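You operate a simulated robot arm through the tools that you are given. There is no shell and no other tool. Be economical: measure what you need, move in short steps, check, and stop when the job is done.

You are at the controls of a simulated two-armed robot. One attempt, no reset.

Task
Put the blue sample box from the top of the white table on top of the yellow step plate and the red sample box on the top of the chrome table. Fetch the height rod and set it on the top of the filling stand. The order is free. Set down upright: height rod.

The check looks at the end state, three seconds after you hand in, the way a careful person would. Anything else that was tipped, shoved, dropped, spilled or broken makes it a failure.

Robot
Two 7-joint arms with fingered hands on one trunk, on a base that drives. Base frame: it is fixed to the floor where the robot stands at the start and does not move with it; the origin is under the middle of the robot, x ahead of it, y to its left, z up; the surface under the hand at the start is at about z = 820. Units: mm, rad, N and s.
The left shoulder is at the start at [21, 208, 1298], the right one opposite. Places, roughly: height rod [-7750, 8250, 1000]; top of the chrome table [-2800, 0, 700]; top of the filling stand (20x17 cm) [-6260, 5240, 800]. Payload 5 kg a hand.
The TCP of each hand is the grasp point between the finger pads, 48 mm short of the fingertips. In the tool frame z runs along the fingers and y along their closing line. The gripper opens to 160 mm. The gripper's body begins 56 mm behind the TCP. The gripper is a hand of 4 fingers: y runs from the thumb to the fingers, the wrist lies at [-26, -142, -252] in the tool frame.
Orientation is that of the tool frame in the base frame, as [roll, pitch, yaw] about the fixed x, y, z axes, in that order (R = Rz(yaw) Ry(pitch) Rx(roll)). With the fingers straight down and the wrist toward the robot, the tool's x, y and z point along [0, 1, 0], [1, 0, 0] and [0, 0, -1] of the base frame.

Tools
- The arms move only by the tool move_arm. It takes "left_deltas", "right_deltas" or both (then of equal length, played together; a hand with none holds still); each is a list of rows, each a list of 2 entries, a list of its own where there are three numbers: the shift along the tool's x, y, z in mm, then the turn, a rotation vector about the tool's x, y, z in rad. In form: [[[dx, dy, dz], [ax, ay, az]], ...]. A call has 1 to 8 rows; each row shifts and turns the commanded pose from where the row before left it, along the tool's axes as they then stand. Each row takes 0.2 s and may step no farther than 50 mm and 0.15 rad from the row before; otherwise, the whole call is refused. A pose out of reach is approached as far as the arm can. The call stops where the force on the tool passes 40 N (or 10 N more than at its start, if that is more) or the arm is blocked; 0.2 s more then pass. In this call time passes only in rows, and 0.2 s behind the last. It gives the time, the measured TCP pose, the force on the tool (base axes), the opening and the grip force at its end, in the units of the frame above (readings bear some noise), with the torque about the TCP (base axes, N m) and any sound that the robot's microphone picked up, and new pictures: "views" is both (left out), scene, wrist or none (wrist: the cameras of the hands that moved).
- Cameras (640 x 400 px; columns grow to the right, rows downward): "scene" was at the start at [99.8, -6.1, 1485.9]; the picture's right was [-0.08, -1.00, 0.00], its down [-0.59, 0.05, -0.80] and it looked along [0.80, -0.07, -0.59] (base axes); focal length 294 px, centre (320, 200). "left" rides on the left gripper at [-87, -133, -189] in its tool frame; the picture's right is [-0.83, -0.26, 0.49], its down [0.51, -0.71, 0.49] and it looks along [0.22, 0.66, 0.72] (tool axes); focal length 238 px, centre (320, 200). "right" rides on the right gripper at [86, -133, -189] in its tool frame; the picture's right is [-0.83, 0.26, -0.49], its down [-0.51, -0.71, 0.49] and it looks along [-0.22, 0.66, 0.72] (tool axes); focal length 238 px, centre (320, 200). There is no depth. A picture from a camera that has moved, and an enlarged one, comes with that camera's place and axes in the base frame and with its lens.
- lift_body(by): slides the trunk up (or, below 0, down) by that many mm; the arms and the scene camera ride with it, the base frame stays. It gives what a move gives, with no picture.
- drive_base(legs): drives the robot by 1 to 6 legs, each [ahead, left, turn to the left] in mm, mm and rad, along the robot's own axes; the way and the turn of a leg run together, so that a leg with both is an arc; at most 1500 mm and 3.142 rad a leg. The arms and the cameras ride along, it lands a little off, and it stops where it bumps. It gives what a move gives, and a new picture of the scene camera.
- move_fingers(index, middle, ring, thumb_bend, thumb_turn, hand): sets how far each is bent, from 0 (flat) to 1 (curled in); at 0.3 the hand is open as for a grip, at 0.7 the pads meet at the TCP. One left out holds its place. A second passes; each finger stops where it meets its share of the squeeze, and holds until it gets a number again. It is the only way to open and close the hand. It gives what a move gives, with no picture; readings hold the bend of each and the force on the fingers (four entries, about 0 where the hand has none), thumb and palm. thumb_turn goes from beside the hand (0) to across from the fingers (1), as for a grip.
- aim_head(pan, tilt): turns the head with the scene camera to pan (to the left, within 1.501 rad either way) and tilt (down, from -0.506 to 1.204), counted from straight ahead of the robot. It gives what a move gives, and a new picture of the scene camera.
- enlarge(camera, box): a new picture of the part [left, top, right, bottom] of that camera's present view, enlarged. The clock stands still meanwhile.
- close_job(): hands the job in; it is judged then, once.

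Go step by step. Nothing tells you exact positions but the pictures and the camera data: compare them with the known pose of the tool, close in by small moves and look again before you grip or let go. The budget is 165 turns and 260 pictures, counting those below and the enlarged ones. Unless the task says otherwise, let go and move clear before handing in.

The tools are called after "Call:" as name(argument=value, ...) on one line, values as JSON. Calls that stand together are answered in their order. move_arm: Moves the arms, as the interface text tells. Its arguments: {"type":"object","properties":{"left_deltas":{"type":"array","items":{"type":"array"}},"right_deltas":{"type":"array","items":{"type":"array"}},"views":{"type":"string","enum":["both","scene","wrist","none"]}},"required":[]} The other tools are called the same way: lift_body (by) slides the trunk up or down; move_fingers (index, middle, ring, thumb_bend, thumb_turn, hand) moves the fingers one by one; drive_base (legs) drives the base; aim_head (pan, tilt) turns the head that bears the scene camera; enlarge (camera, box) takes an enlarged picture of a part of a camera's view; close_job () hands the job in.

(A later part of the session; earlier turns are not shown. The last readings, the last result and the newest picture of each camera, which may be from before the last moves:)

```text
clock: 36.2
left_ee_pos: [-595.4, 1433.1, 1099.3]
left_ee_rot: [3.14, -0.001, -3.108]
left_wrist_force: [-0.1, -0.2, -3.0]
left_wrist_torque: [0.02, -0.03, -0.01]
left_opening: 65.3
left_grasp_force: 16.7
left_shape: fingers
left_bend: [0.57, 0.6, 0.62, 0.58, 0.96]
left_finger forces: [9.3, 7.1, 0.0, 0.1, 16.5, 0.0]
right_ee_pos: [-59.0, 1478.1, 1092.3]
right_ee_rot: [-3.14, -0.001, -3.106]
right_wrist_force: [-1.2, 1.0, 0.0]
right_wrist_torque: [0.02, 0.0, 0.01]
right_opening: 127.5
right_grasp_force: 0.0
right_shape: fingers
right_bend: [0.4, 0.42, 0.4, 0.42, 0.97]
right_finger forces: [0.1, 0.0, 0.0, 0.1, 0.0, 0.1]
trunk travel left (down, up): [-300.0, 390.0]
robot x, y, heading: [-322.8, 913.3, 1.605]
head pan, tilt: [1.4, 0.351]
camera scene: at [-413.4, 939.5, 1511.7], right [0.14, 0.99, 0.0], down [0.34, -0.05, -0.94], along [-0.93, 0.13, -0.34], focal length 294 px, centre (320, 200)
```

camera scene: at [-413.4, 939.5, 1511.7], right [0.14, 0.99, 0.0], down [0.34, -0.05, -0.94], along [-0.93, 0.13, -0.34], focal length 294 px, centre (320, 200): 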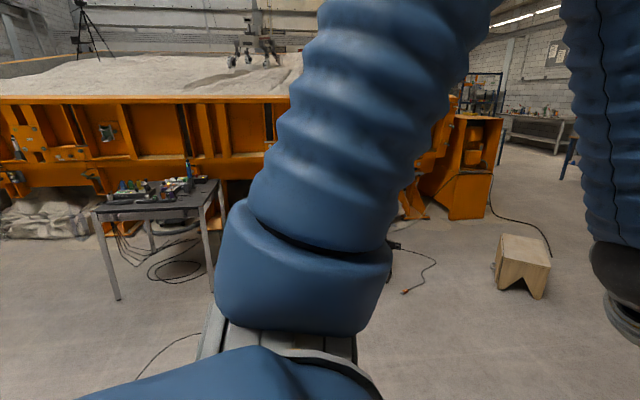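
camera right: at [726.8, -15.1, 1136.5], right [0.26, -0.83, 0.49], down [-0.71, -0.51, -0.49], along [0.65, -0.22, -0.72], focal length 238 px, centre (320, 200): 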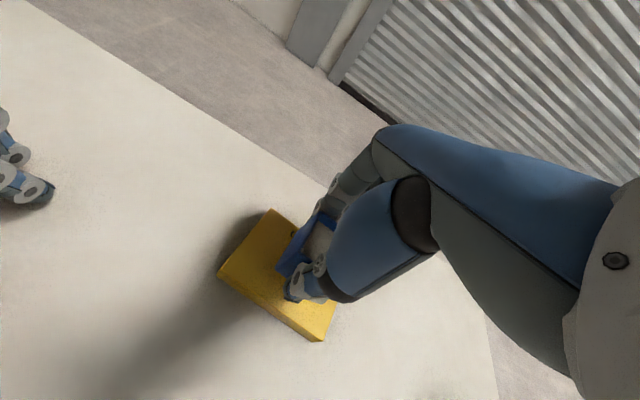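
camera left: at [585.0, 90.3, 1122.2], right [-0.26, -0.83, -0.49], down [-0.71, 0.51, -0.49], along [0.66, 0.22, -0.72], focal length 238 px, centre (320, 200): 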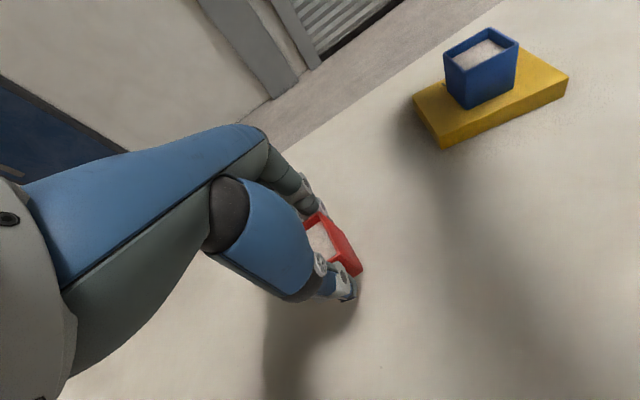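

The small table with clutter, at about [-2820, -50], is the chrome table. I'm turning to face it.

Call:
drive_base(legs=[[0, 0, 1.55]])

Call:
aim_head(pan=0.2, tilt=0.35)

Call:
enlarge(camera="scene", box=[220, 120, 500, 295])

```text
clock: 40.3
left_ee_pos: [-850.8, 662.4, 1100.3]
left_ee_rot: [-3.14, 0.0, -1.577]
left_wrist_force: [-0.5, 0.2, -2.5]
left_wrist_torque: [0.01, 0.03, -0.01]
left_opening: 65.1
left_grasp_force: 15.6
left_shape: fingers
left_bend: [0.57, 0.6, 0.62, 0.59, 0.96]
left_finger forces: [8.9, 7.0, 0.0, 0.0, 15.8, 0.0]
right_ee_pos: [-874.7, 1200.8, 1092.8]
right_ee_rot: [-3.14, 0.001, -1.573]
right_wrist_force: [-0.1, -0.2, 0.5]
right_wrist_torque: [0.04, 0.01, 0.01]
right_opening: 127.4
right_grasp_force: 0.0
right_shape: fingers
right_bend: [0.4, 0.42, 0.4, 0.42, 0.97]
right_finger forces: [0.0, 0.1, 0.0, 0.1, 0.0, 0.0]
trunk travel left (down, up): [-300.0, 390.0]
robot x, y, heading: [-323.7, 914.8, 3.136]
head pan, tilt: [1.4, 0.351]
camera scene: at [-347.5, 824.3, 1511.7], right [-0.98, 0.18, 0.0], down [0.06, 0.34, -0.94], along [-0.16, -0.92, -0.34], focal length 294 px, centre (320, 200)
```

scene: 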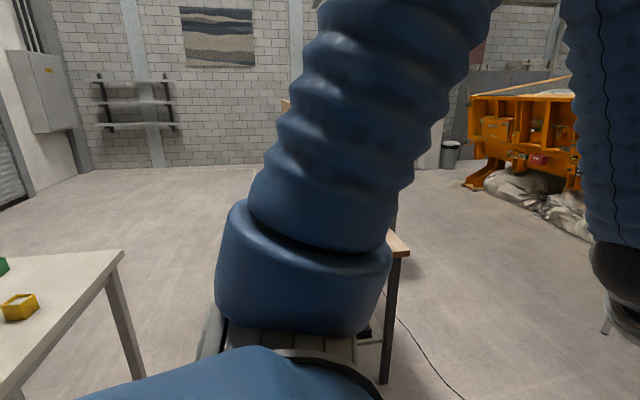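

```text
clock: 41.7
left_ee_pos: [-851.0, 661.6, 1100.4]
left_ee_rot: [-3.141, 0.0, -1.576]
left_wrist_force: [0.2, -0.6, -2.0]
left_wrist_torque: [-0.01, 0.05, -0.01]
left_opening: 65.0
left_grasp_force: 16.0
left_shape: fingers
left_bend: [0.57, 0.6, 0.62, 0.59, 0.96]
left_finger forces: [9.0, 7.0, 0.0, 0.0, 15.9, 0.1]
right_ee_pos: [-874.9, 1201.0, 1092.4]
right_ee_rot: [-3.139, 0.0, -1.574]
right_wrist_force: [-0.7, 0.4, 0.2]
right_wrist_torque: [0.02, -0.02, -0.02]
right_opening: 127.3
right_grasp_force: 0.2
right_shape: fingers
right_bend: [0.4, 0.42, 0.4, 0.42, 0.97]
right_finger forces: [0.0, 0.0, 0.1, 0.0, 0.1, 0.1]
trunk travel left (down, up): [-300.0, 390.0]
robot x, y, heading: [-322.7, 912.8, 3.138]
head pan, tilt: [0.201, 0.351]
camera scene: at [-422.5, 898.0, 1511.7], right [-0.2, 0.98, 0.0], down [0.34, 0.07, -0.94], along [-0.92, -0.18, -0.34], focal length 294 px, centre (320, 200)
```

scene: 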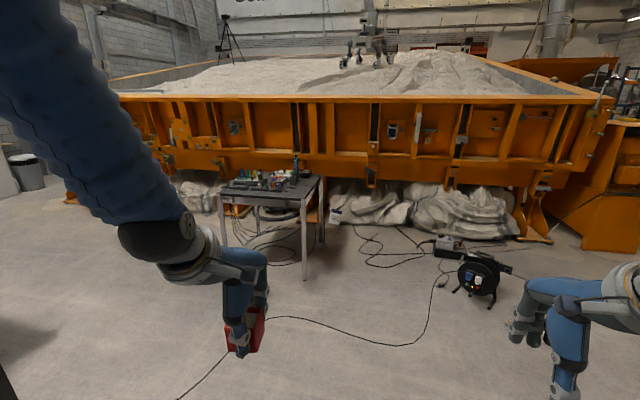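

```text
2.29 times, centred on (360, 208) of scene
camera zoom: at [-422.5, 898.0, 1511.7], right [-0.2, 0.98, 0.0], down [0.34, 0.07, -0.94], along [-0.92, -0.18, -0.34], focal length 671 px, centre (229, 183)
```

zoom: 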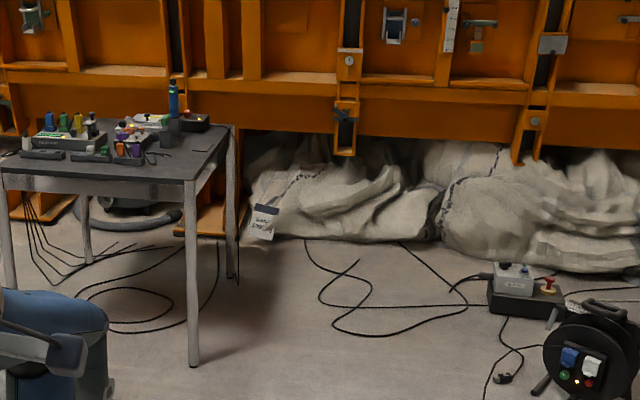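

The chrome table's top spans about x -3370..-2580, y -370..334, and the strip on its near right side is free. I'm driving up to within reach of that corner.

Call:
drive_base(legs=[[700, 100, 0], [700, 380, 0]])

Call:
enlarge(camera="scene", box=[160, 120, 440, 295])

```text
clock: 49.6
left_ee_pos: [-2266.5, 162.6, 1100.0]
left_ee_rot: [3.141, 0.0, -1.556]
left_wrist_force: [-0.1, -0.3, -3.0]
left_wrist_torque: [0.04, 0.0, 0.0]
left_opening: 65.4
left_grasp_force: 16.4
left_shape: fingers
left_bend: [0.57, 0.6, 0.62, 0.59, 0.96]
left_finger forces: [9.0, 7.0, 0.1, 0.0, 16.0, 0.1]
right_ee_pos: [-2300.4, 699.0, 1091.9]
right_ee_rot: [-3.139, -0.001, -1.555]
right_wrist_force: [0.1, 0.4, -0.6]
right_wrist_torque: [0.02, -0.02, 0.01]
right_opening: 127.1
right_grasp_force: 0.1
right_shape: fingers
right_bend: [0.4, 0.42, 0.4, 0.42, 0.97]
right_finger forces: [0.1, 0.1, 0.0, 0.0, 0.1, 0.0]
trunk travel left (down, up): [-300.0, 390.0]
robot x, y, heading: [-1741.7, 425.0, -3.126]
head pan, tilt: [0.201, 0.351]
camera scene: at [-1842.1, 405.8, 1511.7], right [-0.21, 0.98, 0.0], down [0.34, 0.07, -0.94], along [-0.92, -0.2, -0.34], focal length 294 px, centre (320, 200)
```

scene: 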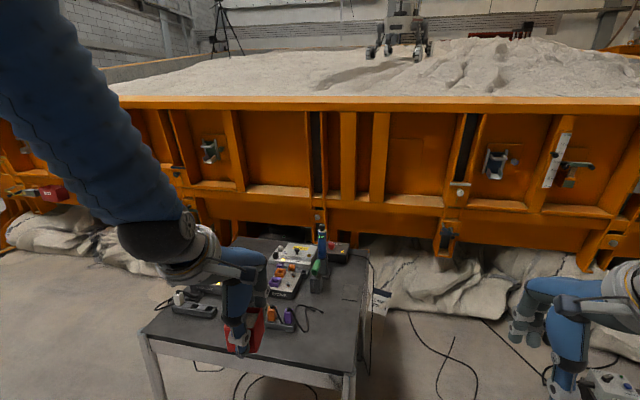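

```text
2.29 times, centred on (300, 208) of scene
camera zoom: at [-1842.1, 405.8, 1511.7], right [-0.21, 0.98, 0.0], down [0.34, 0.07, -0.94], along [-0.92, -0.2, -0.34], focal length 671 px, centre (366, 183)
```

zoom: 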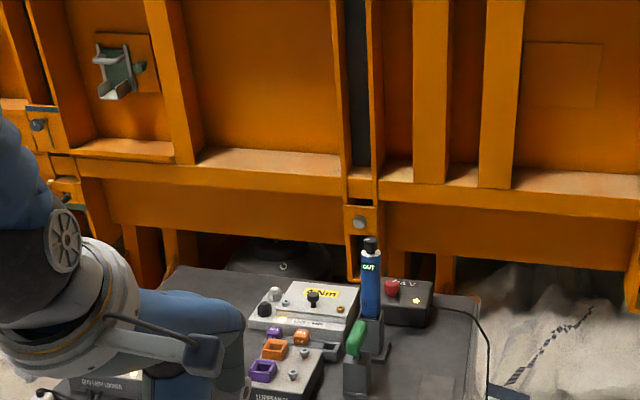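

Refined: the table's near edge is at x ≈ -2510 and the right edge at y ≈ 365, with clutter starting near x ≈ -2670. I'll aim for [-2600, 265], lowering the trunk and reaching out high.

Call:
lift_body(by=-120)

Call:
move_arm(left_deltas=[[[-13.4, 41.5, 0], [0, 0, 0]], [[-13.4, 41.5, 0], [0, 0, 0]], [[-13.4, 41.5, 0], [0, 0, 0]], [[-13.4, 41.5, 0], [0, 0, 0]], [[-13.4, 41.5, 0], [0, 0, 0]], [[-13.4, 41.5, 0], [0, 0, 0]], [[-13.4, 41.5, 0], [0, 0, 0]], [[-13.4, 41.5, 0], [0, 0, 0]]], views="both")

```text
clock: 51.1
left_ee_pos: [-2265.3, 161.8, 981.1]
left_ee_rot: [-3.141, -0.001, -1.554]
left_wrist_force: [0.2, 0.1, -1.7]
left_wrist_torque: [0.02, 0.01, 0.03]
left_opening: 65.3
left_grasp_force: 16.3
left_shape: fingers
left_bend: [0.57, 0.6, 0.62, 0.59, 0.96]
left_finger forces: [9.0, 7.0, 0.0, 0.1, 16.0, 0.1]
right_ee_pos: [-2300.3, 699.7, 973.3]
right_ee_rot: [-3.139, -0.002, -1.553]
right_wrist_force: [-0.2, 0.7, -0.1]
right_wrist_torque: [-0.01, 0.04, 0.03]
right_opening: 127.4
right_grasp_force: 0.2
right_shape: fingers
right_bend: [0.4, 0.42, 0.4, 0.42, 0.97]
right_finger forces: [0.0, 0.0, 0.0, 0.0, 0.0, 0.0]
trunk travel left (down, up): [-180.0, 510.0]
robot x, y, heading: [-1741.6, 425.0, -3.125]
head pan, tilt: [0.201, 0.351]
```

```text
clock: 52.9
left_ee_pos: [-2597.6, 266.7, 978.9]
left_ee_rot: [-3.138, -0.003, -1.556]
left_wrist_force: [-0.6, -0.7, -3.3]
left_wrist_torque: [0.03, -0.05, 0.02]
left_opening: 64.9
left_grasp_force: 16.1
left_shape: fingers
left_bend: [0.57, 0.6, 0.62, 0.59, 0.96]
left_finger forces: [9.1, 7.1, 0.1, 0.0, 16.1, 0.0]
right_ee_pos: [-2300.4, 701.0, 972.0]
right_ee_rot: [-3.138, -0.001, -1.556]
right_wrist_force: [-1.1, -0.1, 0.8]
right_wrist_torque: [-0.06, -0.06, 0.0]
right_opening: 127.1
right_grasp_force: 0.2
right_shape: fingers
right_bend: [0.4, 0.42, 0.4, 0.42, 0.97]
right_finger forces: [0.0, 0.0, 0.0, 0.0, 0.0, 0.0]
trunk travel left (down, up): [-180.0, 510.0]
robot x, y, heading: [-1743.5, 424.1, -3.127]
head pan, tilt: [0.201, 0.351]
camera scene: at [-1843.0, 406.6, 1391.5], right [-0.21, 0.98, 0.0], down [0.34, 0.07, -0.94], along [-0.92, -0.2, -0.34], focal length 294 px, centre (320, 200)
camera left: at [-2466.9, 356.1, 1167.6], right [0.25, 0.84, -0.49], down [0.72, -0.5, -0.49], along [-0.65, -0.23, -0.72], focal length 238 px, centre (320, 200)
```

scene: 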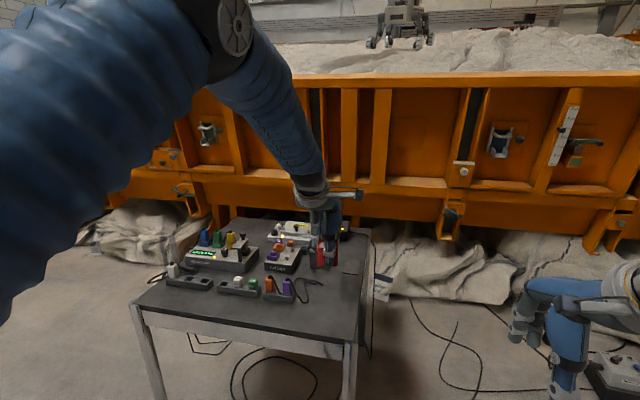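
left: 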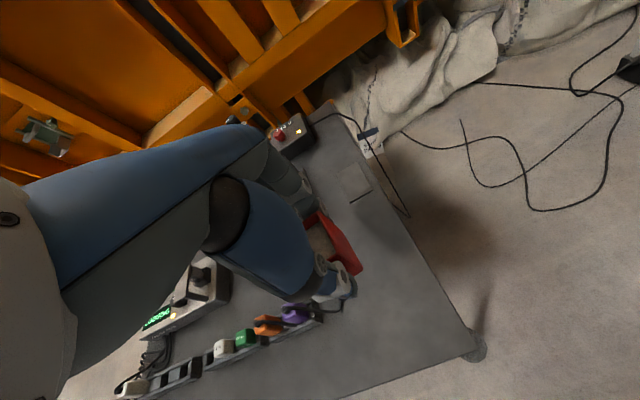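

The spot under the box is clear: near edge x ≈ -2490, right edge y ≈ 350, nearest wire y ≈ 174. I'm lowering most of the way.

Call:
move_arm(left_deltas=[[[0, 0, 45], [0, 0, 0]], [[0, 0, 45], [0, 0, 0]], [[0, 0, 45], [0, 0, 0]], [[0, 0, 35], [0, 0, 0]], [[0, 0, 15], [0, 0, 0]]], views="both")

Call:
enlarge(camera="scene", box=[240, 200, 400, 340])

```text
clock: 54.1
left_ee_pos: [-2600.6, 264.3, 799.3]
left_ee_rot: [3.133, 0.001, -1.555]
left_wrist_force: [0.4, -0.3, 26.1]
left_wrist_torque: [0.11, 0.02, -0.09]
left_opening: 65.5
left_grasp_force: 22.2
left_shape: fingers
left_bend: [0.57, 0.6, 0.62, 0.59, 0.96]
left_finger forces: [8.9, 13.8, 0.0, 0.1, 21.0, 0.0]
right_ee_pos: [-2298.7, 700.1, 973.7]
right_ee_rot: [3.141, -0.001, -1.556]
right_wrist_force: [0.1, -0.7, -1.5]
right_wrist_torque: [-0.02, -0.06, 0.03]
right_opening: 127.2
right_grasp_force: 0.0
right_shape: fingers
right_bend: [0.4, 0.42, 0.4, 0.42, 0.97]
right_finger forces: [0.0, 0.0, 0.1, 0.1, 0.0, 0.0]
trunk travel left (down, up): [-180.0, 510.0]
robot x, y, heading: [-1742.7, 425.4, -3.129]
head pan, tilt: [0.201, 0.351]
camera scene: at [-1840.2, 406.4, 1392.1], right [-0.21, 0.98, 0.0], down [0.34, 0.07, -0.94], along [-0.92, -0.2, -0.34], focal length 294 px, centre (320, 200)
camera left: at [-2467.9, 353.7, 987.3], right [0.24, 0.84, -0.49], down [0.71, -0.5, -0.5], along [-0.66, -0.23, -0.72], focal length 238 px, centre (320, 200)
```

scene: 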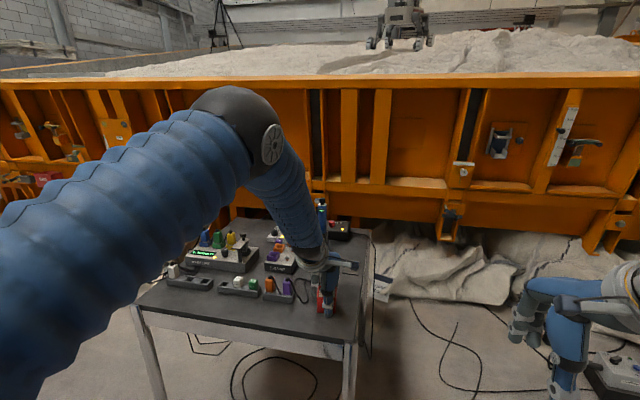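
left: 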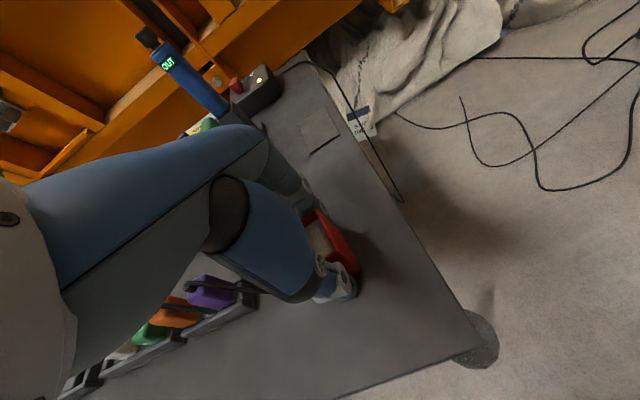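

```text
2.86 times, centred on (320, 270) of scene
camera zoom: at [-1840.2, 406.4, 1392.1], right [-0.21, 0.98, 0.0], down [0.34, 0.07, -0.94], along [-0.92, -0.2, -0.34], focal length 839 px, centre (320, 0)
```

zoom: 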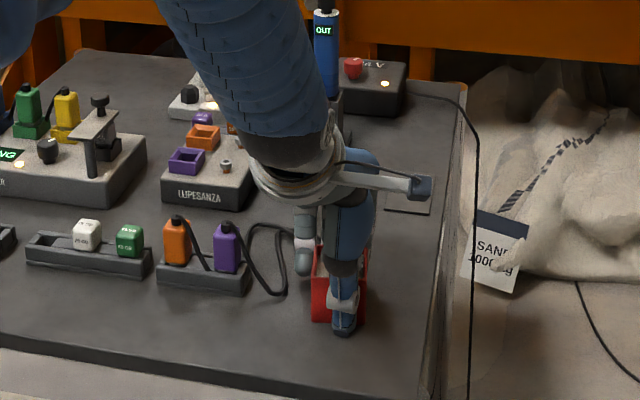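

The box has met the table (26 N), so the top is at z ≈ 737 rather than 700. I'm easing up 2 mm and releasing in stages.

Call:
move_arm(left_deltas=[[[0, 0, -4], [0, 0, 0]]], views="none")

```text
clock: 54.5
left_ee_pos: [-2598.1, 264.2, 800.0]
left_ee_rot: [3.141, 0.0, -1.555]
left_wrist_force: [-6.0, 0.0, 13.9]
left_wrist_torque: [-0.14, 0.69, -0.01]
left_opening: 65.6
left_grasp_force: 19.8
left_shape: fingers
left_bend: [0.57, 0.6, 0.62, 0.59, 0.96]
left_finger forces: [11.6, 12.6, 0.0, 0.0, 16.0, 0.0]
right_ee_pos: [-2299.6, 700.3, 972.8]
right_ee_rot: [-3.139, -0.002, -1.555]
right_wrist_force: [-0.9, -0.2, -0.7]
right_wrist_torque: [0.02, 0.0, -0.01]
right_opening: 127.1
right_grasp_force: 0.1
right_shape: fingers
right_bend: [0.4, 0.42, 0.4, 0.42, 0.97]
right_finger forces: [0.1, 0.0, 0.0, 0.0, 0.1, 0.1]
trunk travel left (down, up): [-180.0, 510.0]
robot x, y, heading: [-1742.7, 424.5, -3.123]
head pan, tilt: [0.201, 0.351]
```

Call:
move_arm(left_deltas=[[[0, 0, -1.5], [0, 0, 0]]], views="none")

Call:
enlarge(camera="left", box=[220, 130, 460, 360])

```text
clock: 54.9
left_ee_pos: [-2598.1, 264.6, 800.5]
left_ee_rot: [-3.141, -0.001, -1.557]
left_wrist_force: [-3.7, -0.8, 7.8]
left_wrist_torque: [-0.12, 0.53, -0.01]
left_opening: 65.4
left_grasp_force: 18.4
left_shape: fingers
left_bend: [0.57, 0.6, 0.62, 0.59, 0.96]
left_finger forces: [11.1, 10.0, 0.0, 0.1, 16.3, 0.1]
right_ee_pos: [-2299.7, 699.7, 972.8]
right_ee_rot: [-3.14, 0.0, -1.554]
right_wrist_force: [-0.4, -0.1, -0.2]
right_wrist_torque: [-0.02, 0.01, 0.01]
right_opening: 127.2
right_grasp_force: 0.0
right_shape: fingers
right_bend: [0.4, 0.42, 0.4, 0.42, 0.97]
right_finger forces: [0.0, 0.1, 0.0, 0.0, 0.0, 0.0]
trunk travel left (down, up): [-180.0, 510.0]
robot x, y, heading: [-1739.0, 421.5, -3.126]
head pan, tilt: [0.201, 0.351]
```

```text
1.74 times, centred on (340, 245) of left
camera zoom: at [-2466.6, 354.2, 989.5], right [0.25, 0.84, -0.49], down [0.72, -0.5, -0.49], along [-0.65, -0.23, -0.72], focal length 414 px, centre (285, 122)
```

zoom: 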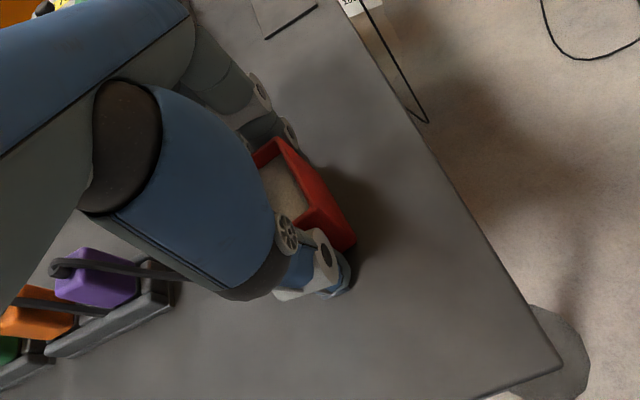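

Light contact remains (8 N), and the box looks level. I'm releasing in stages and rising straight up.

Call:
move_fingers(hand="left", index=0.52, middle=0.52, ring=0.52, thumb_bend=0.52)

Call:
move_arm(left_deltas=[[[0, 0, -5], [0, 0, 0]]], views="none")

Call:
move_fingers(hand="left", index=0.4, middle=0.42, ring=0.42, thumb_bend=0.42)

Call:
move_arm(left_deltas=[[[0, 0, -20], [0, 0, 0]], [[0, 0, -40], [0, 0, 0]], [[0, 0, -45], [0, 0, 0]], [[0, 0, -45], [0, 0, 0]]], views="both")

```text
clock: 55.9
left_ee_pos: [-2597.6, 265.0, 800.7]
left_ee_rot: [-3.141, -0.001, -1.557]
left_wrist_force: [0.1, -0.3, 1.2]
left_wrist_torque: [-0.04, 0.07, 0.03]
left_opening: 82.8
left_grasp_force: 1.1
left_shape: fingers
left_bend: [0.52, 0.52, 0.52, 0.52, 0.97]
left_finger forces: [0.0, 1.6, 0.1, 0.0, 0.0, 0.1]
right_ee_pos: [-2298.8, 700.1, 971.9]
right_ee_rot: [-3.139, 0.001, -1.555]
right_wrist_force: [0.1, -0.1, -0.1]
right_wrist_torque: [0.01, -0.04, 0.05]
right_opening: 127.0
right_grasp_force: 0.1
right_shape: fingers
right_bend: [0.4, 0.42, 0.4, 0.42, 0.97]
right_finger forces: [0.0, 0.0, 0.2, 0.0, 0.0, 0.0]
trunk travel left (down, up): [-180.0, 510.0]
robot x, y, heading: [-1743.3, 421.8, -3.128]
head pan, tilt: [0.201, 0.351]
```

```text
clock: 56.3
left_ee_pos: [-2598.1, 264.2, 804.6]
left_ee_rot: [-3.14, 0.0, -1.556]
left_wrist_force: [0.7, -0.4, -0.1]
left_wrist_torque: [-0.01, -0.03, 0.0]
left_opening: 82.8
left_grasp_force: 0.1
left_shape: fingers
left_bend: [0.52, 0.52, 0.52, 0.52, 0.97]
left_finger forces: [0.0, 0.0, 0.0, 0.0, 0.0, 0.0]
right_ee_pos: [-2299.5, 700.1, 971.7]
right_ee_rot: [-3.14, 0.0, -1.554]
right_wrist_force: [0.0, 0.3, 0.4]
right_wrist_torque: [0.02, 0.03, 0.03]
right_opening: 127.2
right_grasp_force: 0.1
right_shape: fingers
right_bend: [0.4, 0.42, 0.4, 0.42, 0.97]
right_finger forces: [0.1, 0.0, 0.0, 0.0, 0.0, 0.0]
trunk travel left (down, up): [-180.0, 510.0]
robot x, y, heading: [-1743.0, 425.6, -3.129]
head pan, tilt: [0.201, 0.351]
```

```text
clock: 57.3
left_ee_pos: [-2599.3, 263.9, 804.4]
left_ee_rot: [-3.141, 0.0, -1.554]
left_wrist_force: [-0.6, -0.6, 0.0]
left_wrist_torque: [0.02, 0.01, -0.02]
left_opening: 127.0
left_grasp_force: 0.0
left_shape: fingers
left_bend: [0.4, 0.42, 0.42, 0.42, 0.97]
left_finger forces: [0.0, 0.0, 0.0, 0.0, 0.1, 0.0]
right_ee_pos: [-2300.0, 700.3, 972.2]
right_ee_rot: [-3.14, -0.001, -1.554]
right_wrist_force: [0.5, 0.5, 0.3]
right_wrist_torque: [0.0, 0.02, 0.0]
right_opening: 127.3
right_grasp_force: 0.1
right_shape: fingers
right_bend: [0.4, 0.42, 0.4, 0.42, 0.97]
right_finger forces: [0.1, 0.0, 0.0, 0.1, 0.0, 0.1]
trunk travel left (down, up): [-180.0, 510.0]
robot x, y, heading: [-1744.9, 424.9, -3.132]
head pan, tilt: [0.201, 0.351]
```

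```text
clock: 58.3
left_ee_pos: [-2596.4, 266.4, 956.1]
left_ee_rot: [-3.139, 0.0, -1.555]
left_wrist_force: [2.4, 0.1, -1.7]
left_wrist_torque: [-0.01, 0.22, 0.06]
left_opening: 126.6
left_grasp_force: 0.0
left_shape: fingers
left_bend: [0.4, 0.42, 0.42, 0.42, 0.97]
left_finger forces: [0.0, 0.0, 0.1, 0.0, 0.0, 0.1]
right_ee_pos: [-2298.6, 700.0, 973.4]
right_ee_rot: [-3.141, -0.002, -1.555]
right_wrist_force: [0.8, 1.2, 0.8]
right_wrist_torque: [0.0, 0.08, -0.03]
right_opening: 127.1
right_grasp_force: 0.1
right_shape: fingers
right_bend: [0.4, 0.42, 0.4, 0.42, 0.97]
right_finger forces: [0.0, 0.0, 0.0, 0.0, 0.1, 0.1]
trunk travel left (down, up): [-180.0, 510.0]
robot x, y, heading: [-1741.7, 423.4, -3.126]
head pan, tilt: [0.201, 0.351]
camera scene: at [-1840.0, 406.3, 1391.9], right [-0.21, 0.98, 0.0], down [0.34, 0.07, -0.94], along [-0.92, -0.2, -0.34], focal length 294 px, centre (320, 200)
camera left: at [-2465.9, 355.4, 1144.4], right [0.25, 0.84, -0.49], down [0.72, -0.5, -0.49], along [-0.65, -0.23, -0.72], focal length 238 px, centre (320, 200)
```

scene: 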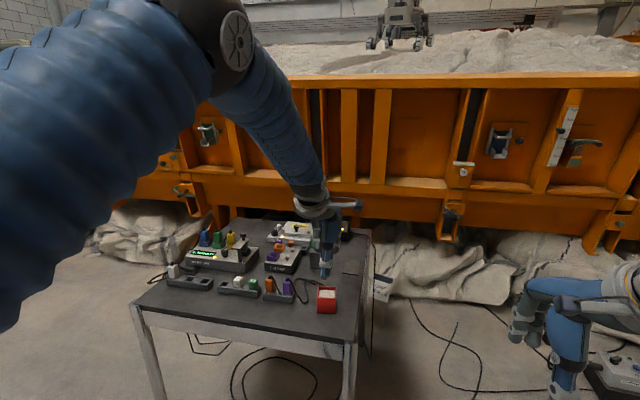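
left: 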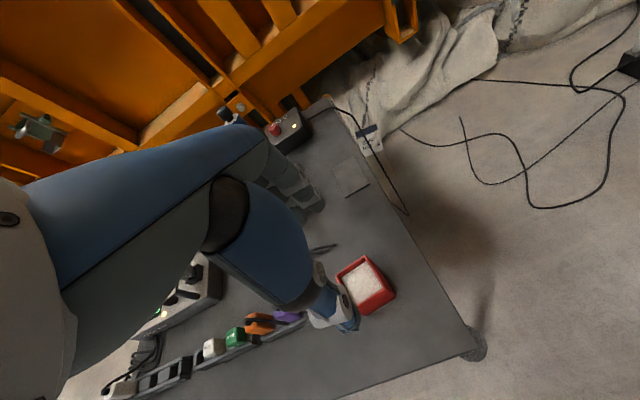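

Red stands on the chrome table near [-2595, 270]. I'm pulling the left arm in, raising the trunk, then backing off and looking for the route to the rod.

Call:
move_arm(left_deltas=[[[6, -48, -10], [0, 0, 0]], [[6, -48, -10], [0, 0, 0]], [[6, -48, 0], [0, 0, 0]], [[6, -48, 0], [0, 0, 0]], [[6, -48, 0], [0, 0, 0]], [[6, -48, 0], [0, 0, 0]], [[6, -48, 0], [0, 0, 0]]], views="none")

Call:
drive_base(legs=[[-700, 0, 0], [0, -1400, 0], [0, 0, -0.9]])

Call:
aim_head(pan=0.0, tilt=0.25)

```text
clock: 59.9
left_ee_pos: [-2260.6, 227.0, 974.8]
left_ee_rot: [3.139, 0.001, -1.554]
left_wrist_force: [0.6, -0.4, 0.3]
left_wrist_torque: [-0.03, 0.02, -0.01]
left_opening: 127.1
left_grasp_force: 0.0
left_shape: fingers
left_bend: [0.4, 0.42, 0.42, 0.42, 0.97]
left_finger forces: [0.1, 0.0, 0.0, 0.0, 0.0, 0.0]
right_ee_pos: [-2298.4, 700.9, 972.1]
right_ee_rot: [3.141, 0.0, -1.556]
right_wrist_force: [0.4, 0.7, 0.0]
right_wrist_torque: [0.0, 0.07, -0.03]
right_opening: 127.0
right_grasp_force: 0.1
right_shape: fingers
right_bend: [0.4, 0.42, 0.4, 0.42, 0.97]
right_finger forces: [0.0, 0.0, 0.1, 0.0, 0.0, 0.1]
trunk travel left (down, up): [-180.0, 510.0]
robot x, y, heading: [-1740.1, 426.1, -3.121]
head pan, tilt: [0.201, 0.351]
```

```text
clock: 72.7
left_ee_pos: [-1561.8, 2129.4, 973.1]
left_ee_rot: [3.14, 0.001, -2.447]
left_wrist_force: [0.4, -0.6, 0.7]
left_wrist_torque: [0.01, 0.04, 0.01]
left_opening: 127.0
left_grasp_force: 0.1
left_shape: fingers
left_bend: [0.4, 0.42, 0.42, 0.42, 0.97]
left_finger forces: [0.1, 0.0, 0.0, 0.1, 0.0, 0.0]
right_ee_pos: [-1216.4, 2456.8, 974.0]
right_ee_rot: [-3.139, -0.001, -2.446]
right_wrist_force: [0.2, 0.1, 0.3]
right_wrist_torque: [-0.03, 0.01, -0.01]
right_opening: 127.2
right_grasp_force: 0.0
right_shape: fingers
right_bend: [0.4, 0.42, 0.4, 0.42, 0.97]
right_finger forces: [0.1, 0.0, 0.1, 0.0, 0.0, 0.0]
trunk travel left (down, up): [-180.0, 510.0]
robot x, y, heading: [-1077.5, 1850.0, 2.266]
head pan, tilt: [0.201, 0.351]
camera scene: at [-1157.0, 1918.2, 1391.7], right [0.63, 0.78, 0.0], down [0.27, -0.22, -0.94], along [-0.73, 0.59, -0.34], focal length 294 px, centre (320, 200)
```

scene: 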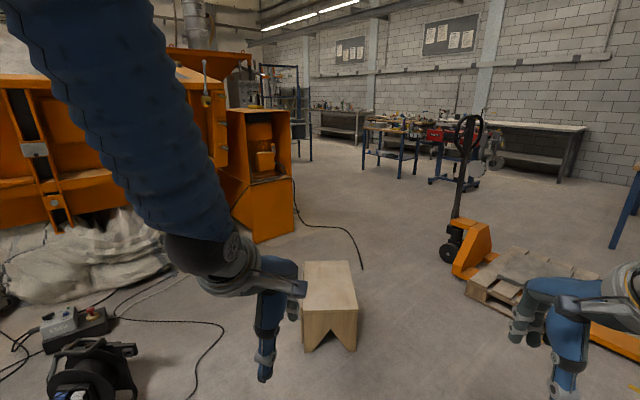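

```text
clock: 73.4
left_ee_pos: [-1559.8, 2131.0, 972.7]
left_ee_rot: [-3.141, 0.0, -2.449]
left_wrist_force: [-0.5, -0.3, 0.3]
left_wrist_torque: [-0.04, -0.01, 0.02]
left_opening: 127.1
left_grasp_force: 0.0
left_shape: fingers
left_bend: [0.4, 0.42, 0.42, 0.42, 0.97]
left_finger forces: [0.1, 0.1, 0.0, 0.1, 0.0, 0.1]
right_ee_pos: [-1216.8, 2455.5, 972.6]
right_ee_rot: [-3.141, -0.002, -2.448]
right_wrist_force: [0.2, -0.8, -0.1]
right_wrist_torque: [-0.01, 0.02, -0.01]
right_opening: 127.3
right_grasp_force: 0.0
right_shape: fingers
right_bend: [0.4, 0.42, 0.4, 0.42, 0.97]
right_finger forces: [0.1, 0.0, 0.1, 0.0, 0.1, 0.1]
trunk travel left (down, up): [-180.0, 510.0]
robot x, y, heading: [-1079.4, 1849.6, 2.267]
head pan, tilt: [0.0, 0.25]
camera scene: at [-1144.5, 1931.5, 1401.2], right [0.77, 0.64, 0.0], down [0.16, -0.19, -0.97], along [-0.62, 0.74, -0.25], focal length 294 px, centre (320, 200)
```

scene: 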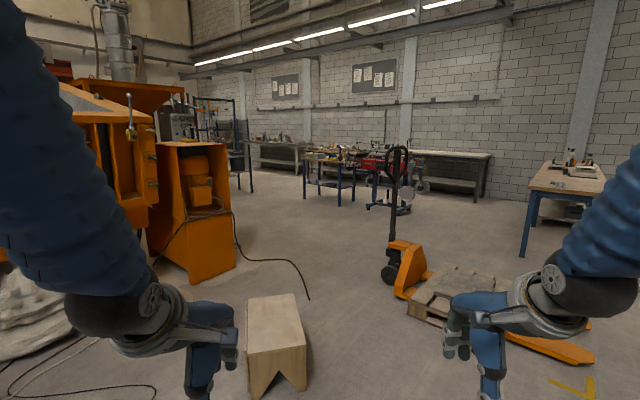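

I can see the stool, pallet jack and orange machine, with gaps between them of roughly 1 m. I'm checking my own footprint by looking down.

Call:
aim_head(pan=-0.6, tilt=1.2)

Call:
aim_head(pan=-0.35, tilt=0.5)

```text
clock: 74.7
left_ee_pos: [-1560.1, 2129.3, 972.9]
left_ee_rot: [-3.141, 0.002, -2.447]
left_wrist_force: [0.7, -1.3, 0.4]
left_wrist_torque: [-0.01, -0.03, 0.02]
left_opening: 127.2
left_grasp_force: 0.1
left_shape: fingers
left_bend: [0.4, 0.42, 0.42, 0.42, 0.97]
left_finger forces: [0.0, 0.0, 0.0, 0.0, 0.1, 0.0]
right_ee_pos: [-1216.8, 2456.5, 972.7]
right_ee_rot: [-3.14, -0.001, -2.446]
right_wrist_force: [0.2, -1.8, -0.2]
right_wrist_torque: [-0.04, 0.0, -0.01]
right_opening: 127.1
right_grasp_force: 0.0
right_shape: fingers
right_bend: [0.4, 0.42, 0.4, 0.42, 0.97]
right_finger forces: [0.0, 0.0, 0.0, 0.0, 0.1, 0.1]
trunk travel left (down, up): [-180.0, 510.0]
robot x, y, heading: [-1077.6, 1849.8, 2.262]
head pan, tilt: [-0.6, 1.201]
camera scene: at [-1089.9, 1915.5, 1324.4], right [1.0, 0.09, 0.0], down [0.09, -0.93, -0.36], along [-0.03, 0.36, -0.93], focal length 294 px, centre (320, 200)
```

scene: 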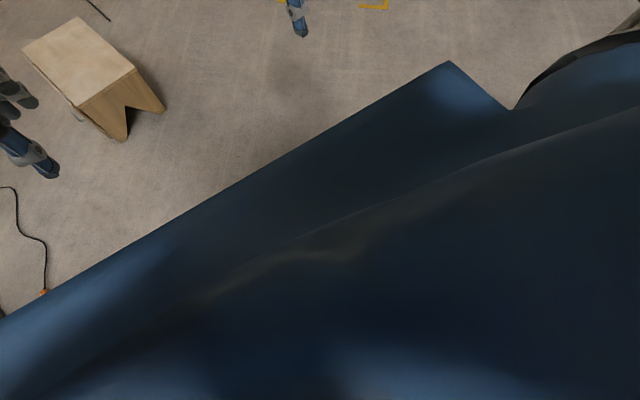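

```text
clock: 75.7
left_ee_pos: [-1561.0, 2130.0, 973.3]
left_ee_rot: [3.141, 0.0, -2.445]
left_wrist_force: [-0.1, -0.2, 0.3]
left_wrist_torque: [0.04, 0.02, 0.01]
left_opening: 127.1
left_grasp_force: 0.1
left_shape: fingers
left_bend: [0.4, 0.42, 0.42, 0.42, 0.97]
left_finger forces: [0.0, 0.0, 0.1, 0.0, 0.0, 0.0]
right_ee_pos: [-1217.9, 2456.7, 971.6]
right_ee_rot: [-3.138, 0.001, -2.447]
right_wrist_force: [-0.8, -0.6, 0.0]
right_wrist_torque: [-0.04, 0.02, -0.02]
right_opening: 127.5
right_grasp_force: 0.1
right_shape: fingers
right_bend: [0.4, 0.42, 0.4, 0.42, 0.97]
right_finger forces: [0.0, 0.0, 0.0, 0.0, 0.0, 0.1]
trunk travel left (down, up): [-180.0, 510.0]
robot x, y, heading: [-1080.2, 1848.3, 2.267]
head pan, tilt: [-0.351, 0.499]
camera scene: at [-1115.2, 1945.4, 1378.0], right [0.94, 0.34, 0.0], down [0.16, -0.45, -0.88], along [-0.29, 0.83, -0.48], focal length 294 px, centre (320, 200)
```

scene: 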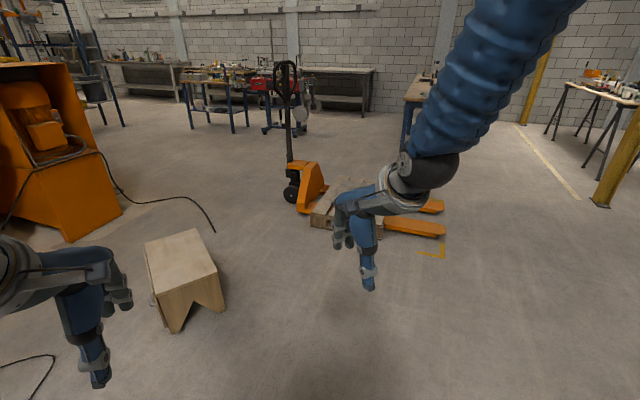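

Stool and pallet leave a gap of about 1.1 m around y ≈ 3530. I'll line up at [-1300, 3530], facing -x.

Call:
drive_base(legs=[[716, -454, 0], [716, -454, 0], [0, 0, 0.87]])

Call:
aim_head(pan=0.0, tilt=0.5)

```text
clock: 86.6
left_ee_pos: [-1814.9, 3344.7, 973.7]
left_ee_rot: [3.14, 0.001, -1.572]
left_wrist_force: [0.6, 0.1, 0.0]
left_wrist_torque: [-0.01, -0.03, -0.02]
left_opening: 127.4
left_grasp_force: 0.1
left_shape: fingers
left_bend: [0.4, 0.42, 0.42, 0.42, 0.97]
left_finger forces: [0.0, 0.0, 0.0, 0.0, 0.0, 0.1]
right_ee_pos: [-1844.9, 3816.1, 972.7]
right_ee_rot: [-3.14, 0.0, -1.571]
right_wrist_force: [-0.2, 0.3, 0.2]
right_wrist_torque: [0.02, 0.03, -0.04]
right_opening: 127.0
right_grasp_force: 0.0
right_shape: fingers
right_bend: [0.4, 0.42, 0.4, 0.42, 0.97]
right_finger forces: [0.0, 0.0, 0.0, 0.0, 0.0, 0.0]
trunk travel left (down, up): [-180.0, 510.0]
robot x, y, heading: [-1295.2, 3534.4, 3.139]
head pan, tilt: [-0.351, 0.499]
camera scene: at [-1385.9, 3566.1, 1378.1], right [0.34, 0.94, 0.0], down [0.45, -0.16, -0.88], along [-0.82, 0.3, -0.48], focal length 294 px, centre (320, 200)
```

scene: 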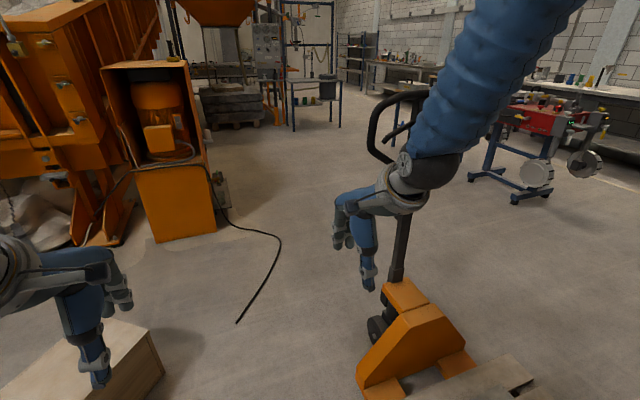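

```text
clock: 87.4
left_ee_pos: [-1815.3, 3344.0, 973.1]
left_ee_rot: [-3.141, -0.001, -1.571]
left_wrist_force: [0.1, -0.1, -1.1]
left_wrist_torque: [-0.01, 0.01, 0.0]
left_opening: 127.4
left_grasp_force: 0.1
left_shape: fingers
left_bend: [0.4, 0.42, 0.42, 0.42, 0.97]
left_finger forces: [0.0, 0.0, 0.0, 0.0, 0.1, 0.0]
right_ee_pos: [-1846.1, 3817.0, 972.4]
right_ee_rot: [-3.141, 0.001, -1.57]
right_wrist_force: [0.3, 0.4, 0.3]
right_wrist_torque: [0.0, -0.02, 0.0]
right_opening: 127.4
right_grasp_force: 0.0
right_shape: fingers
right_bend: [0.4, 0.42, 0.4, 0.42, 0.97]
right_finger forces: [0.1, 0.1, 0.0, 0.1, 0.1, 0.1]
trunk travel left (down, up): [-180.0, 510.0]
robot x, y, heading: [-1292.1, 3531.7, 3.14]
head pan, tilt: [0.0, 0.499]
camera scene: at [-1391.4, 3535.2, 1378.1], right [0.0, 1.0, 0.0], down [0.48, 0.0, -0.88], along [-0.88, 0.0, -0.48], focal length 294 px, centre (320, 200)
```

scene: 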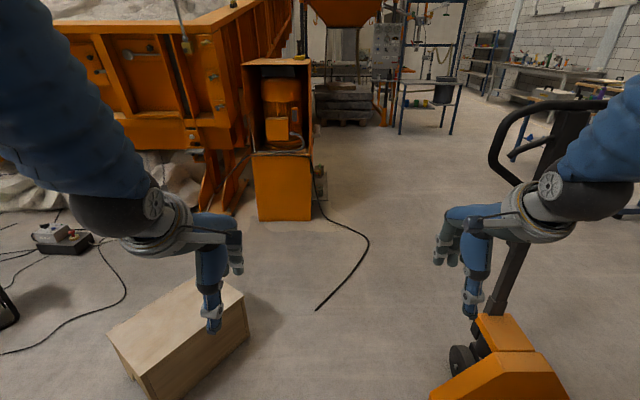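

The gap spans y ≈ 3171..4017 near x = -2200, with the jack handle at y ≥ 4120. I'm centred and will move through in pieces.

Call:
drive_base(legs=[[600, 0, 0]])

Call:
aim_head(pan=-1.3, tilt=0.6)

Call:
aim_head(pan=1.0, tilt=0.8)

```text
clock: 90.8
left_ee_pos: [-2423.9, 3343.1, 973.0]
left_ee_rot: [3.141, 0.001, -1.57]
left_wrist_force: [-0.4, -0.2, -1.4]
left_wrist_torque: [0.0, -0.08, -0.01]
left_opening: 127.4
left_grasp_force: 0.1
left_shape: fingers
left_bend: [0.4, 0.42, 0.42, 0.42, 0.97]
left_finger forces: [0.0, 0.0, 0.0, 0.0, 0.1, 0.0]
right_ee_pos: [-2456.2, 3817.2, 973.2]
right_ee_rot: [-3.14, -0.001, -1.568]
right_wrist_force: [-0.8, 0.6, -0.3]
right_wrist_torque: [0.0, -0.05, 0.01]
right_opening: 127.3
right_grasp_force: 0.0
right_shape: fingers
right_bend: [0.4, 0.42, 0.4, 0.42, 0.97]
right_finger forces: [0.0, 0.0, 0.0, 0.1, 0.0, 0.0]
trunk travel left (down, up): [-180.0, 510.0]
robot x, y, heading: [-1902.9, 3536.1, -3.141]
head pan, tilt: [0.0, 0.499]
camera scene: at [-2002.0, 3535.1, 1378.0], right [0.0, 1.0, 0.0], down [0.48, 0.0, -0.88], along [-0.88, 0.0, -0.48], focal length 294 px, centre (320, 200)
```

scene: 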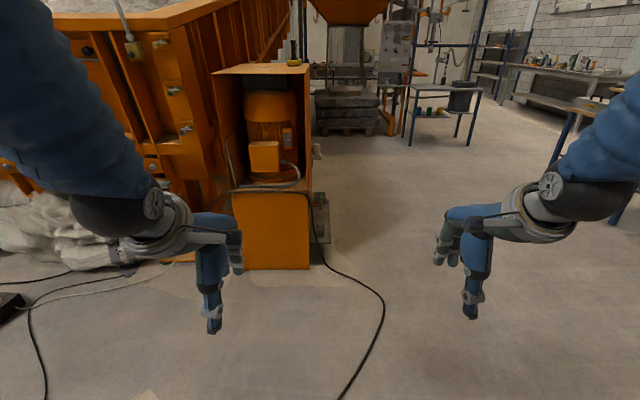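

```text
clock: 92.3
left_ee_pos: [-2423.0, 3344.3, 972.4]
left_ee_rot: [3.14, 0.001, -1.569]
left_wrist_force: [0.3, -0.3, -0.2]
left_wrist_torque: [0.0, -0.03, -0.01]
left_opening: 127.2
left_grasp_force: 0.1
left_shape: fingers
left_bend: [0.4, 0.42, 0.42, 0.42, 0.97]
left_finger forces: [0.1, 0.0, 0.0, 0.0, 0.0, 0.0]
right_ee_pos: [-2455.3, 3816.8, 972.2]
right_ee_rot: [-3.139, 0.0, -1.568]
right_wrist_force: [-0.2, 0.1, 0.7]
right_wrist_torque: [-0.01, 0.02, -0.01]
right_opening: 127.3
right_grasp_force: 0.0
right_shape: fingers
right_bend: [0.4, 0.42, 0.4, 0.42, 0.97]
right_finger forces: [0.0, 0.0, 0.0, 0.0, 0.0, 0.0]
trunk travel left (down, up): [-180.0, 510.0]
robot x, y, heading: [-1902.0, 3535.6, -3.141]
head pan, tilt: [-1.3, 0.6]
camera scene: at [-1933.9, 3620.3, 1369.0], right [0.96, 0.27, 0.0], down [0.15, -0.54, -0.83], along [-0.22, 0.79, -0.56], focal length 294 px, centre (320, 200)
```

scene: 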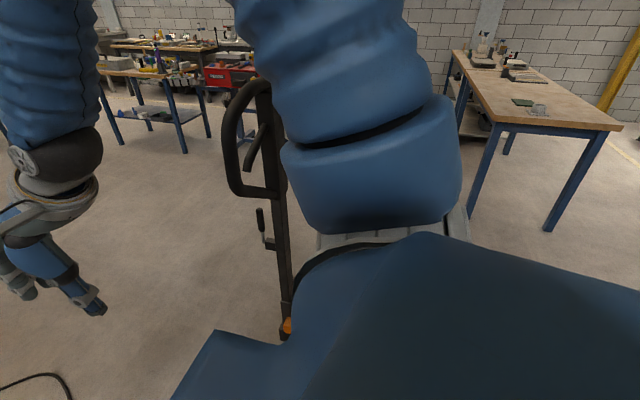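

```text
clock: 94.4
left_ee_pos: [-2425.1, 3342.8, 972.8]
left_ee_rot: [-3.141, 0.001, -1.569]
left_wrist_force: [0.3, -0.6, 0.5]
left_wrist_torque: [-0.02, -0.01, 0.05]
left_opening: 127.2
left_grasp_force: 0.1
left_shape: fingers
left_bend: [0.4, 0.42, 0.42, 0.42, 0.97]
left_finger forces: [0.0, 0.0, 0.1, 0.0, 0.0, 0.0]
right_ee_pos: [-2456.2, 3815.3, 972.5]
right_ee_rot: [-3.141, 0.0, -1.569]
right_wrist_force: [0.0, 0.5, -0.9]
right_wrist_torque: [0.03, 0.02, 0.02]
right_opening: 127.1
right_grasp_force: 0.2
right_shape: fingers
right_bend: [0.4, 0.42, 0.4, 0.42, 0.97]
right_finger forces: [0.0, 0.1, 0.0, 0.0, 0.0, 0.0]
trunk travel left (down, up): [-180.0, 510.0]
robot x, y, heading: [-1898.8, 3532.7, -3.146]
head pan, tilt: [1.0, 0.799]
camera scene: at [-1953.7, 3467.3, 1352.1], right [-0.84, 0.54, 0.0], down [0.39, 0.6, -0.7], along [-0.38, -0.59, -0.72], focal length 294 px, centre (320, 200)
```

scene: 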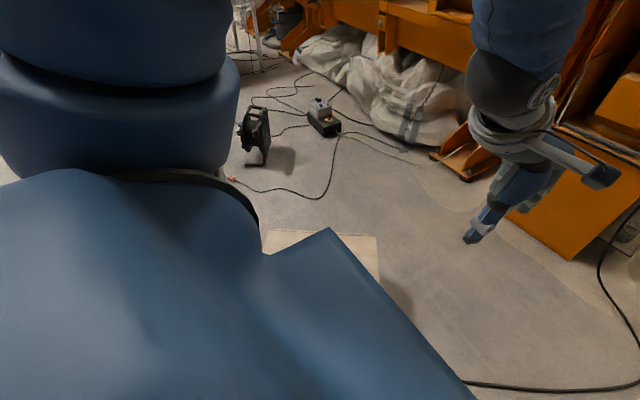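

Clearances are fine on both sides. I'm going on through, then turning toward +y between jack and machine.

Call:
drive_base(legs=[[450, 0, 0], [300, -60, 0], [0, 0, -1.2]])

Call:
aim_head(pan=0.3, tilt=0.35)

```text
clock: 101.8
left_ee_pos: [-3016.6, 4008.1, 972.0]
left_ee_rot: [3.141, -0.001, -2.762]
left_wrist_force: [0.2, 0.1, -0.7]
left_wrist_torque: [-0.03, 0.03, 0.02]
left_opening: 127.1
left_grasp_force: 0.0
left_shape: fingers
left_bend: [0.4, 0.42, 0.42, 0.42, 0.97]
left_finger forces: [0.0, 0.0, 0.1, 0.1, 0.1, 0.0]
right_ee_pos: [-2588.7, 4211.9, 972.5]
right_ee_rot: [-3.139, 0.0, -2.762]
right_wrist_force: [-0.2, 0.6, 0.0]
right_wrist_torque: [0.02, -0.02, 0.01]
right_opening: 127.3
right_grasp_force: 0.0
right_shape: fingers
right_bend: [0.4, 0.42, 0.4, 0.42, 0.97]
right_finger forces: [0.1, 0.0, 0.1, 0.0, 0.0, 0.0]
trunk travel left (down, up): [-180.0, 510.0]
robot x, y, heading: [-2649.4, 3595.0, 1.951]
head pan, tilt: [1.0, 0.799]
camera scene: at [-2728.1, 3620.1, 1352.1], right [0.19, 0.98, 0.0], down [0.7, -0.14, -0.7], along [-0.68, 0.13, -0.72], focal length 294 px, centre (320, 200)
```

scene: 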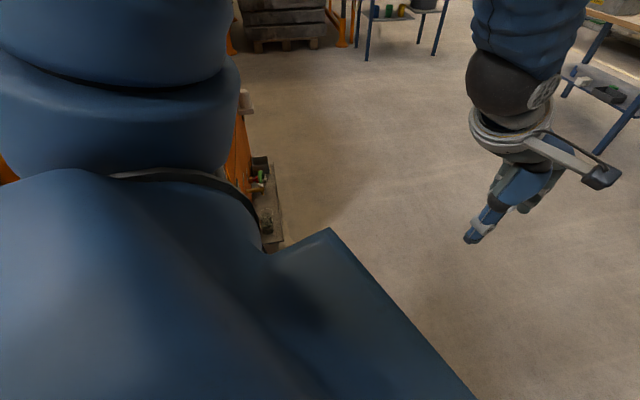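

```text
clock: 102.8
left_ee_pos: [-3017.0, 4008.8, 973.1]
left_ee_rot: [3.142, 0.001, -2.764]
left_wrist_force: [0.1, -0.3, -0.1]
left_wrist_torque: [0.04, -0.02, 0.01]
left_opening: 127.5
left_grasp_force: 0.1
left_shape: fingers
left_bend: [0.4, 0.42, 0.42, 0.42, 0.97]
left_finger forces: [0.0, 0.0, 0.1, 0.0, 0.0, 0.1]
right_ee_pos: [-2590.8, 4212.2, 972.8]
right_ee_rot: [-3.14, 0.002, -2.761]
right_wrist_force: [-0.1, -0.5, -0.2]
right_wrist_torque: [-0.02, 0.0, -0.01]
right_opening: 127.1
right_grasp_force: 0.1
right_shape: fingers
right_bend: [0.4, 0.42, 0.4, 0.42, 0.97]
right_finger forces: [0.1, 0.0, 0.1, 0.0, 0.0, 0.0]
trunk travel left (down, up): [-180.0, 510.0]
robot x, y, heading: [-2645.3, 3595.5, 1.949]
head pan, tilt: [0.3, 0.351]
camera scene: at [-2707.8, 3677.0, 1391.7], right [0.78, 0.63, 0.0], down [0.22, -0.27, -0.94], along [-0.59, 0.73, -0.34], focal length 294 px, centre (320, 200)
```

scene: 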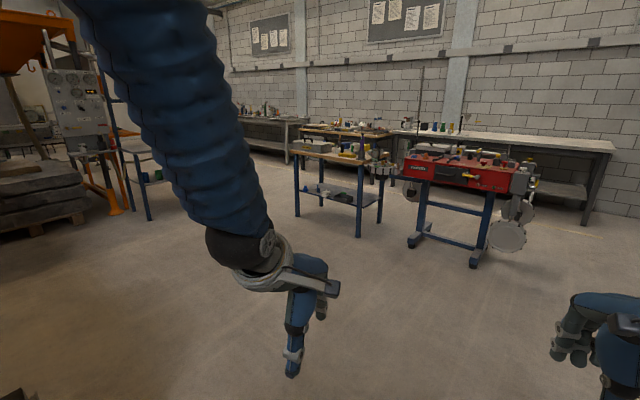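

The rod should be on the bench at the back wall near pixel (270, 110), and the filling stand near (165, 145), by the hopper. I'm enlarging both.

Call:
enlarge(camera="scene", box=[220, 60, 380, 160])

Call:
aim_head(pan=0.75, tilt=0.3)

```text
4.00 times, centred on (300, 110) of scene
camera zoom: at [-2707.8, 3677.0, 1391.7], right [0.78, 0.63, 0.0], down [0.22, -0.27, -0.94], along [-0.59, 0.73, -0.34], focal length 1174 px, centre (400, 560)
```

zoom: 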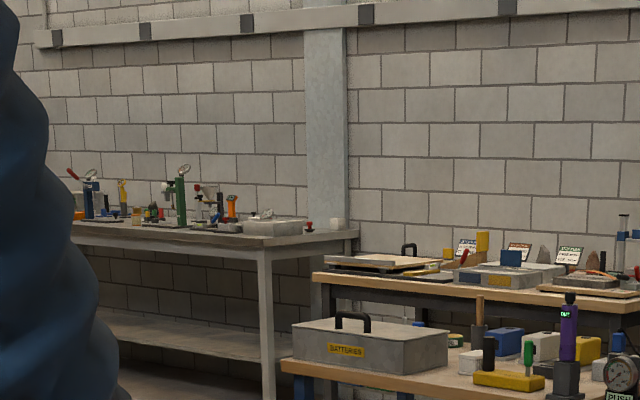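

```text
clock: 103.8
left_ee_pos: [-3016.6, 4007.8, 972.4]
left_ee_rot: [-3.141, 0.0, -2.762]
left_wrist_force: [-0.5, 0.4, 1.4]
left_wrist_torque: [0.02, 0.01, 0.02]
left_opening: 126.8
left_grasp_force: 0.0
left_shape: fingers
left_bend: [0.4, 0.42, 0.42, 0.42, 0.97]
left_finger forces: [0.0, 0.0, 0.0, 0.1, 0.1, 0.0]
right_ee_pos: [-2589.5, 4212.4, 971.9]
right_ee_rot: [-3.139, 0.0, -2.763]
right_wrist_force: [-0.8, 0.2, 0.0]
right_wrist_torque: [0.01, 0.0, -0.01]
right_opening: 127.2
right_grasp_force: 0.0
right_shape: fingers
right_bend: [0.4, 0.42, 0.4, 0.42, 0.97]
right_finger forces: [0.0, 0.0, 0.1, 0.1, 0.0, 0.0]
trunk travel left (down, up): [-180.0, 510.0]
robot x, y, heading: [-2643.5, 3594.0, 1.948]
head pan, tilt: [0.75, 0.3]
camera scene: at [-2733.6, 3644.6, 1396.5], right [0.43, 0.9, 0.0], down [0.27, -0.13, -0.96], along [-0.86, 0.41, -0.3], focal length 294 px, centre (320, 200)
```

scene: 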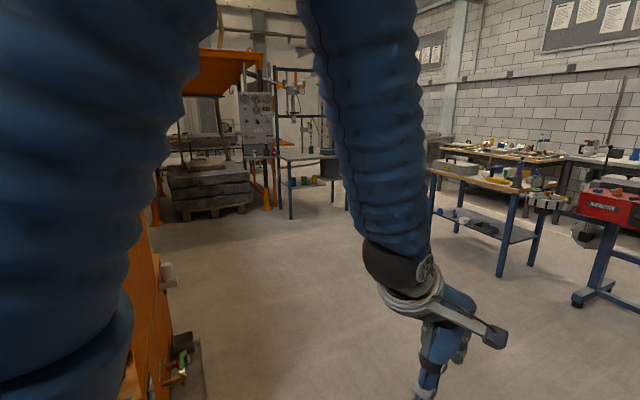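

Call:
enlarge(camera="scene", box=[240, 80, 360, 220])

```text
2.86 times, centred on (300, 150) of scene
camera zoom: at [-2733.6, 3644.6, 1396.5], right [0.43, 0.9, 0.0], down [0.27, -0.13, -0.96], along [-0.86, 0.41, -0.3], focal length 839 px, centre (377, 343)
```

zoom: 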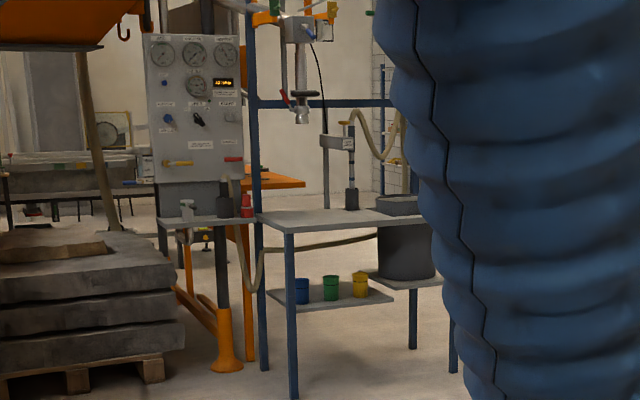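

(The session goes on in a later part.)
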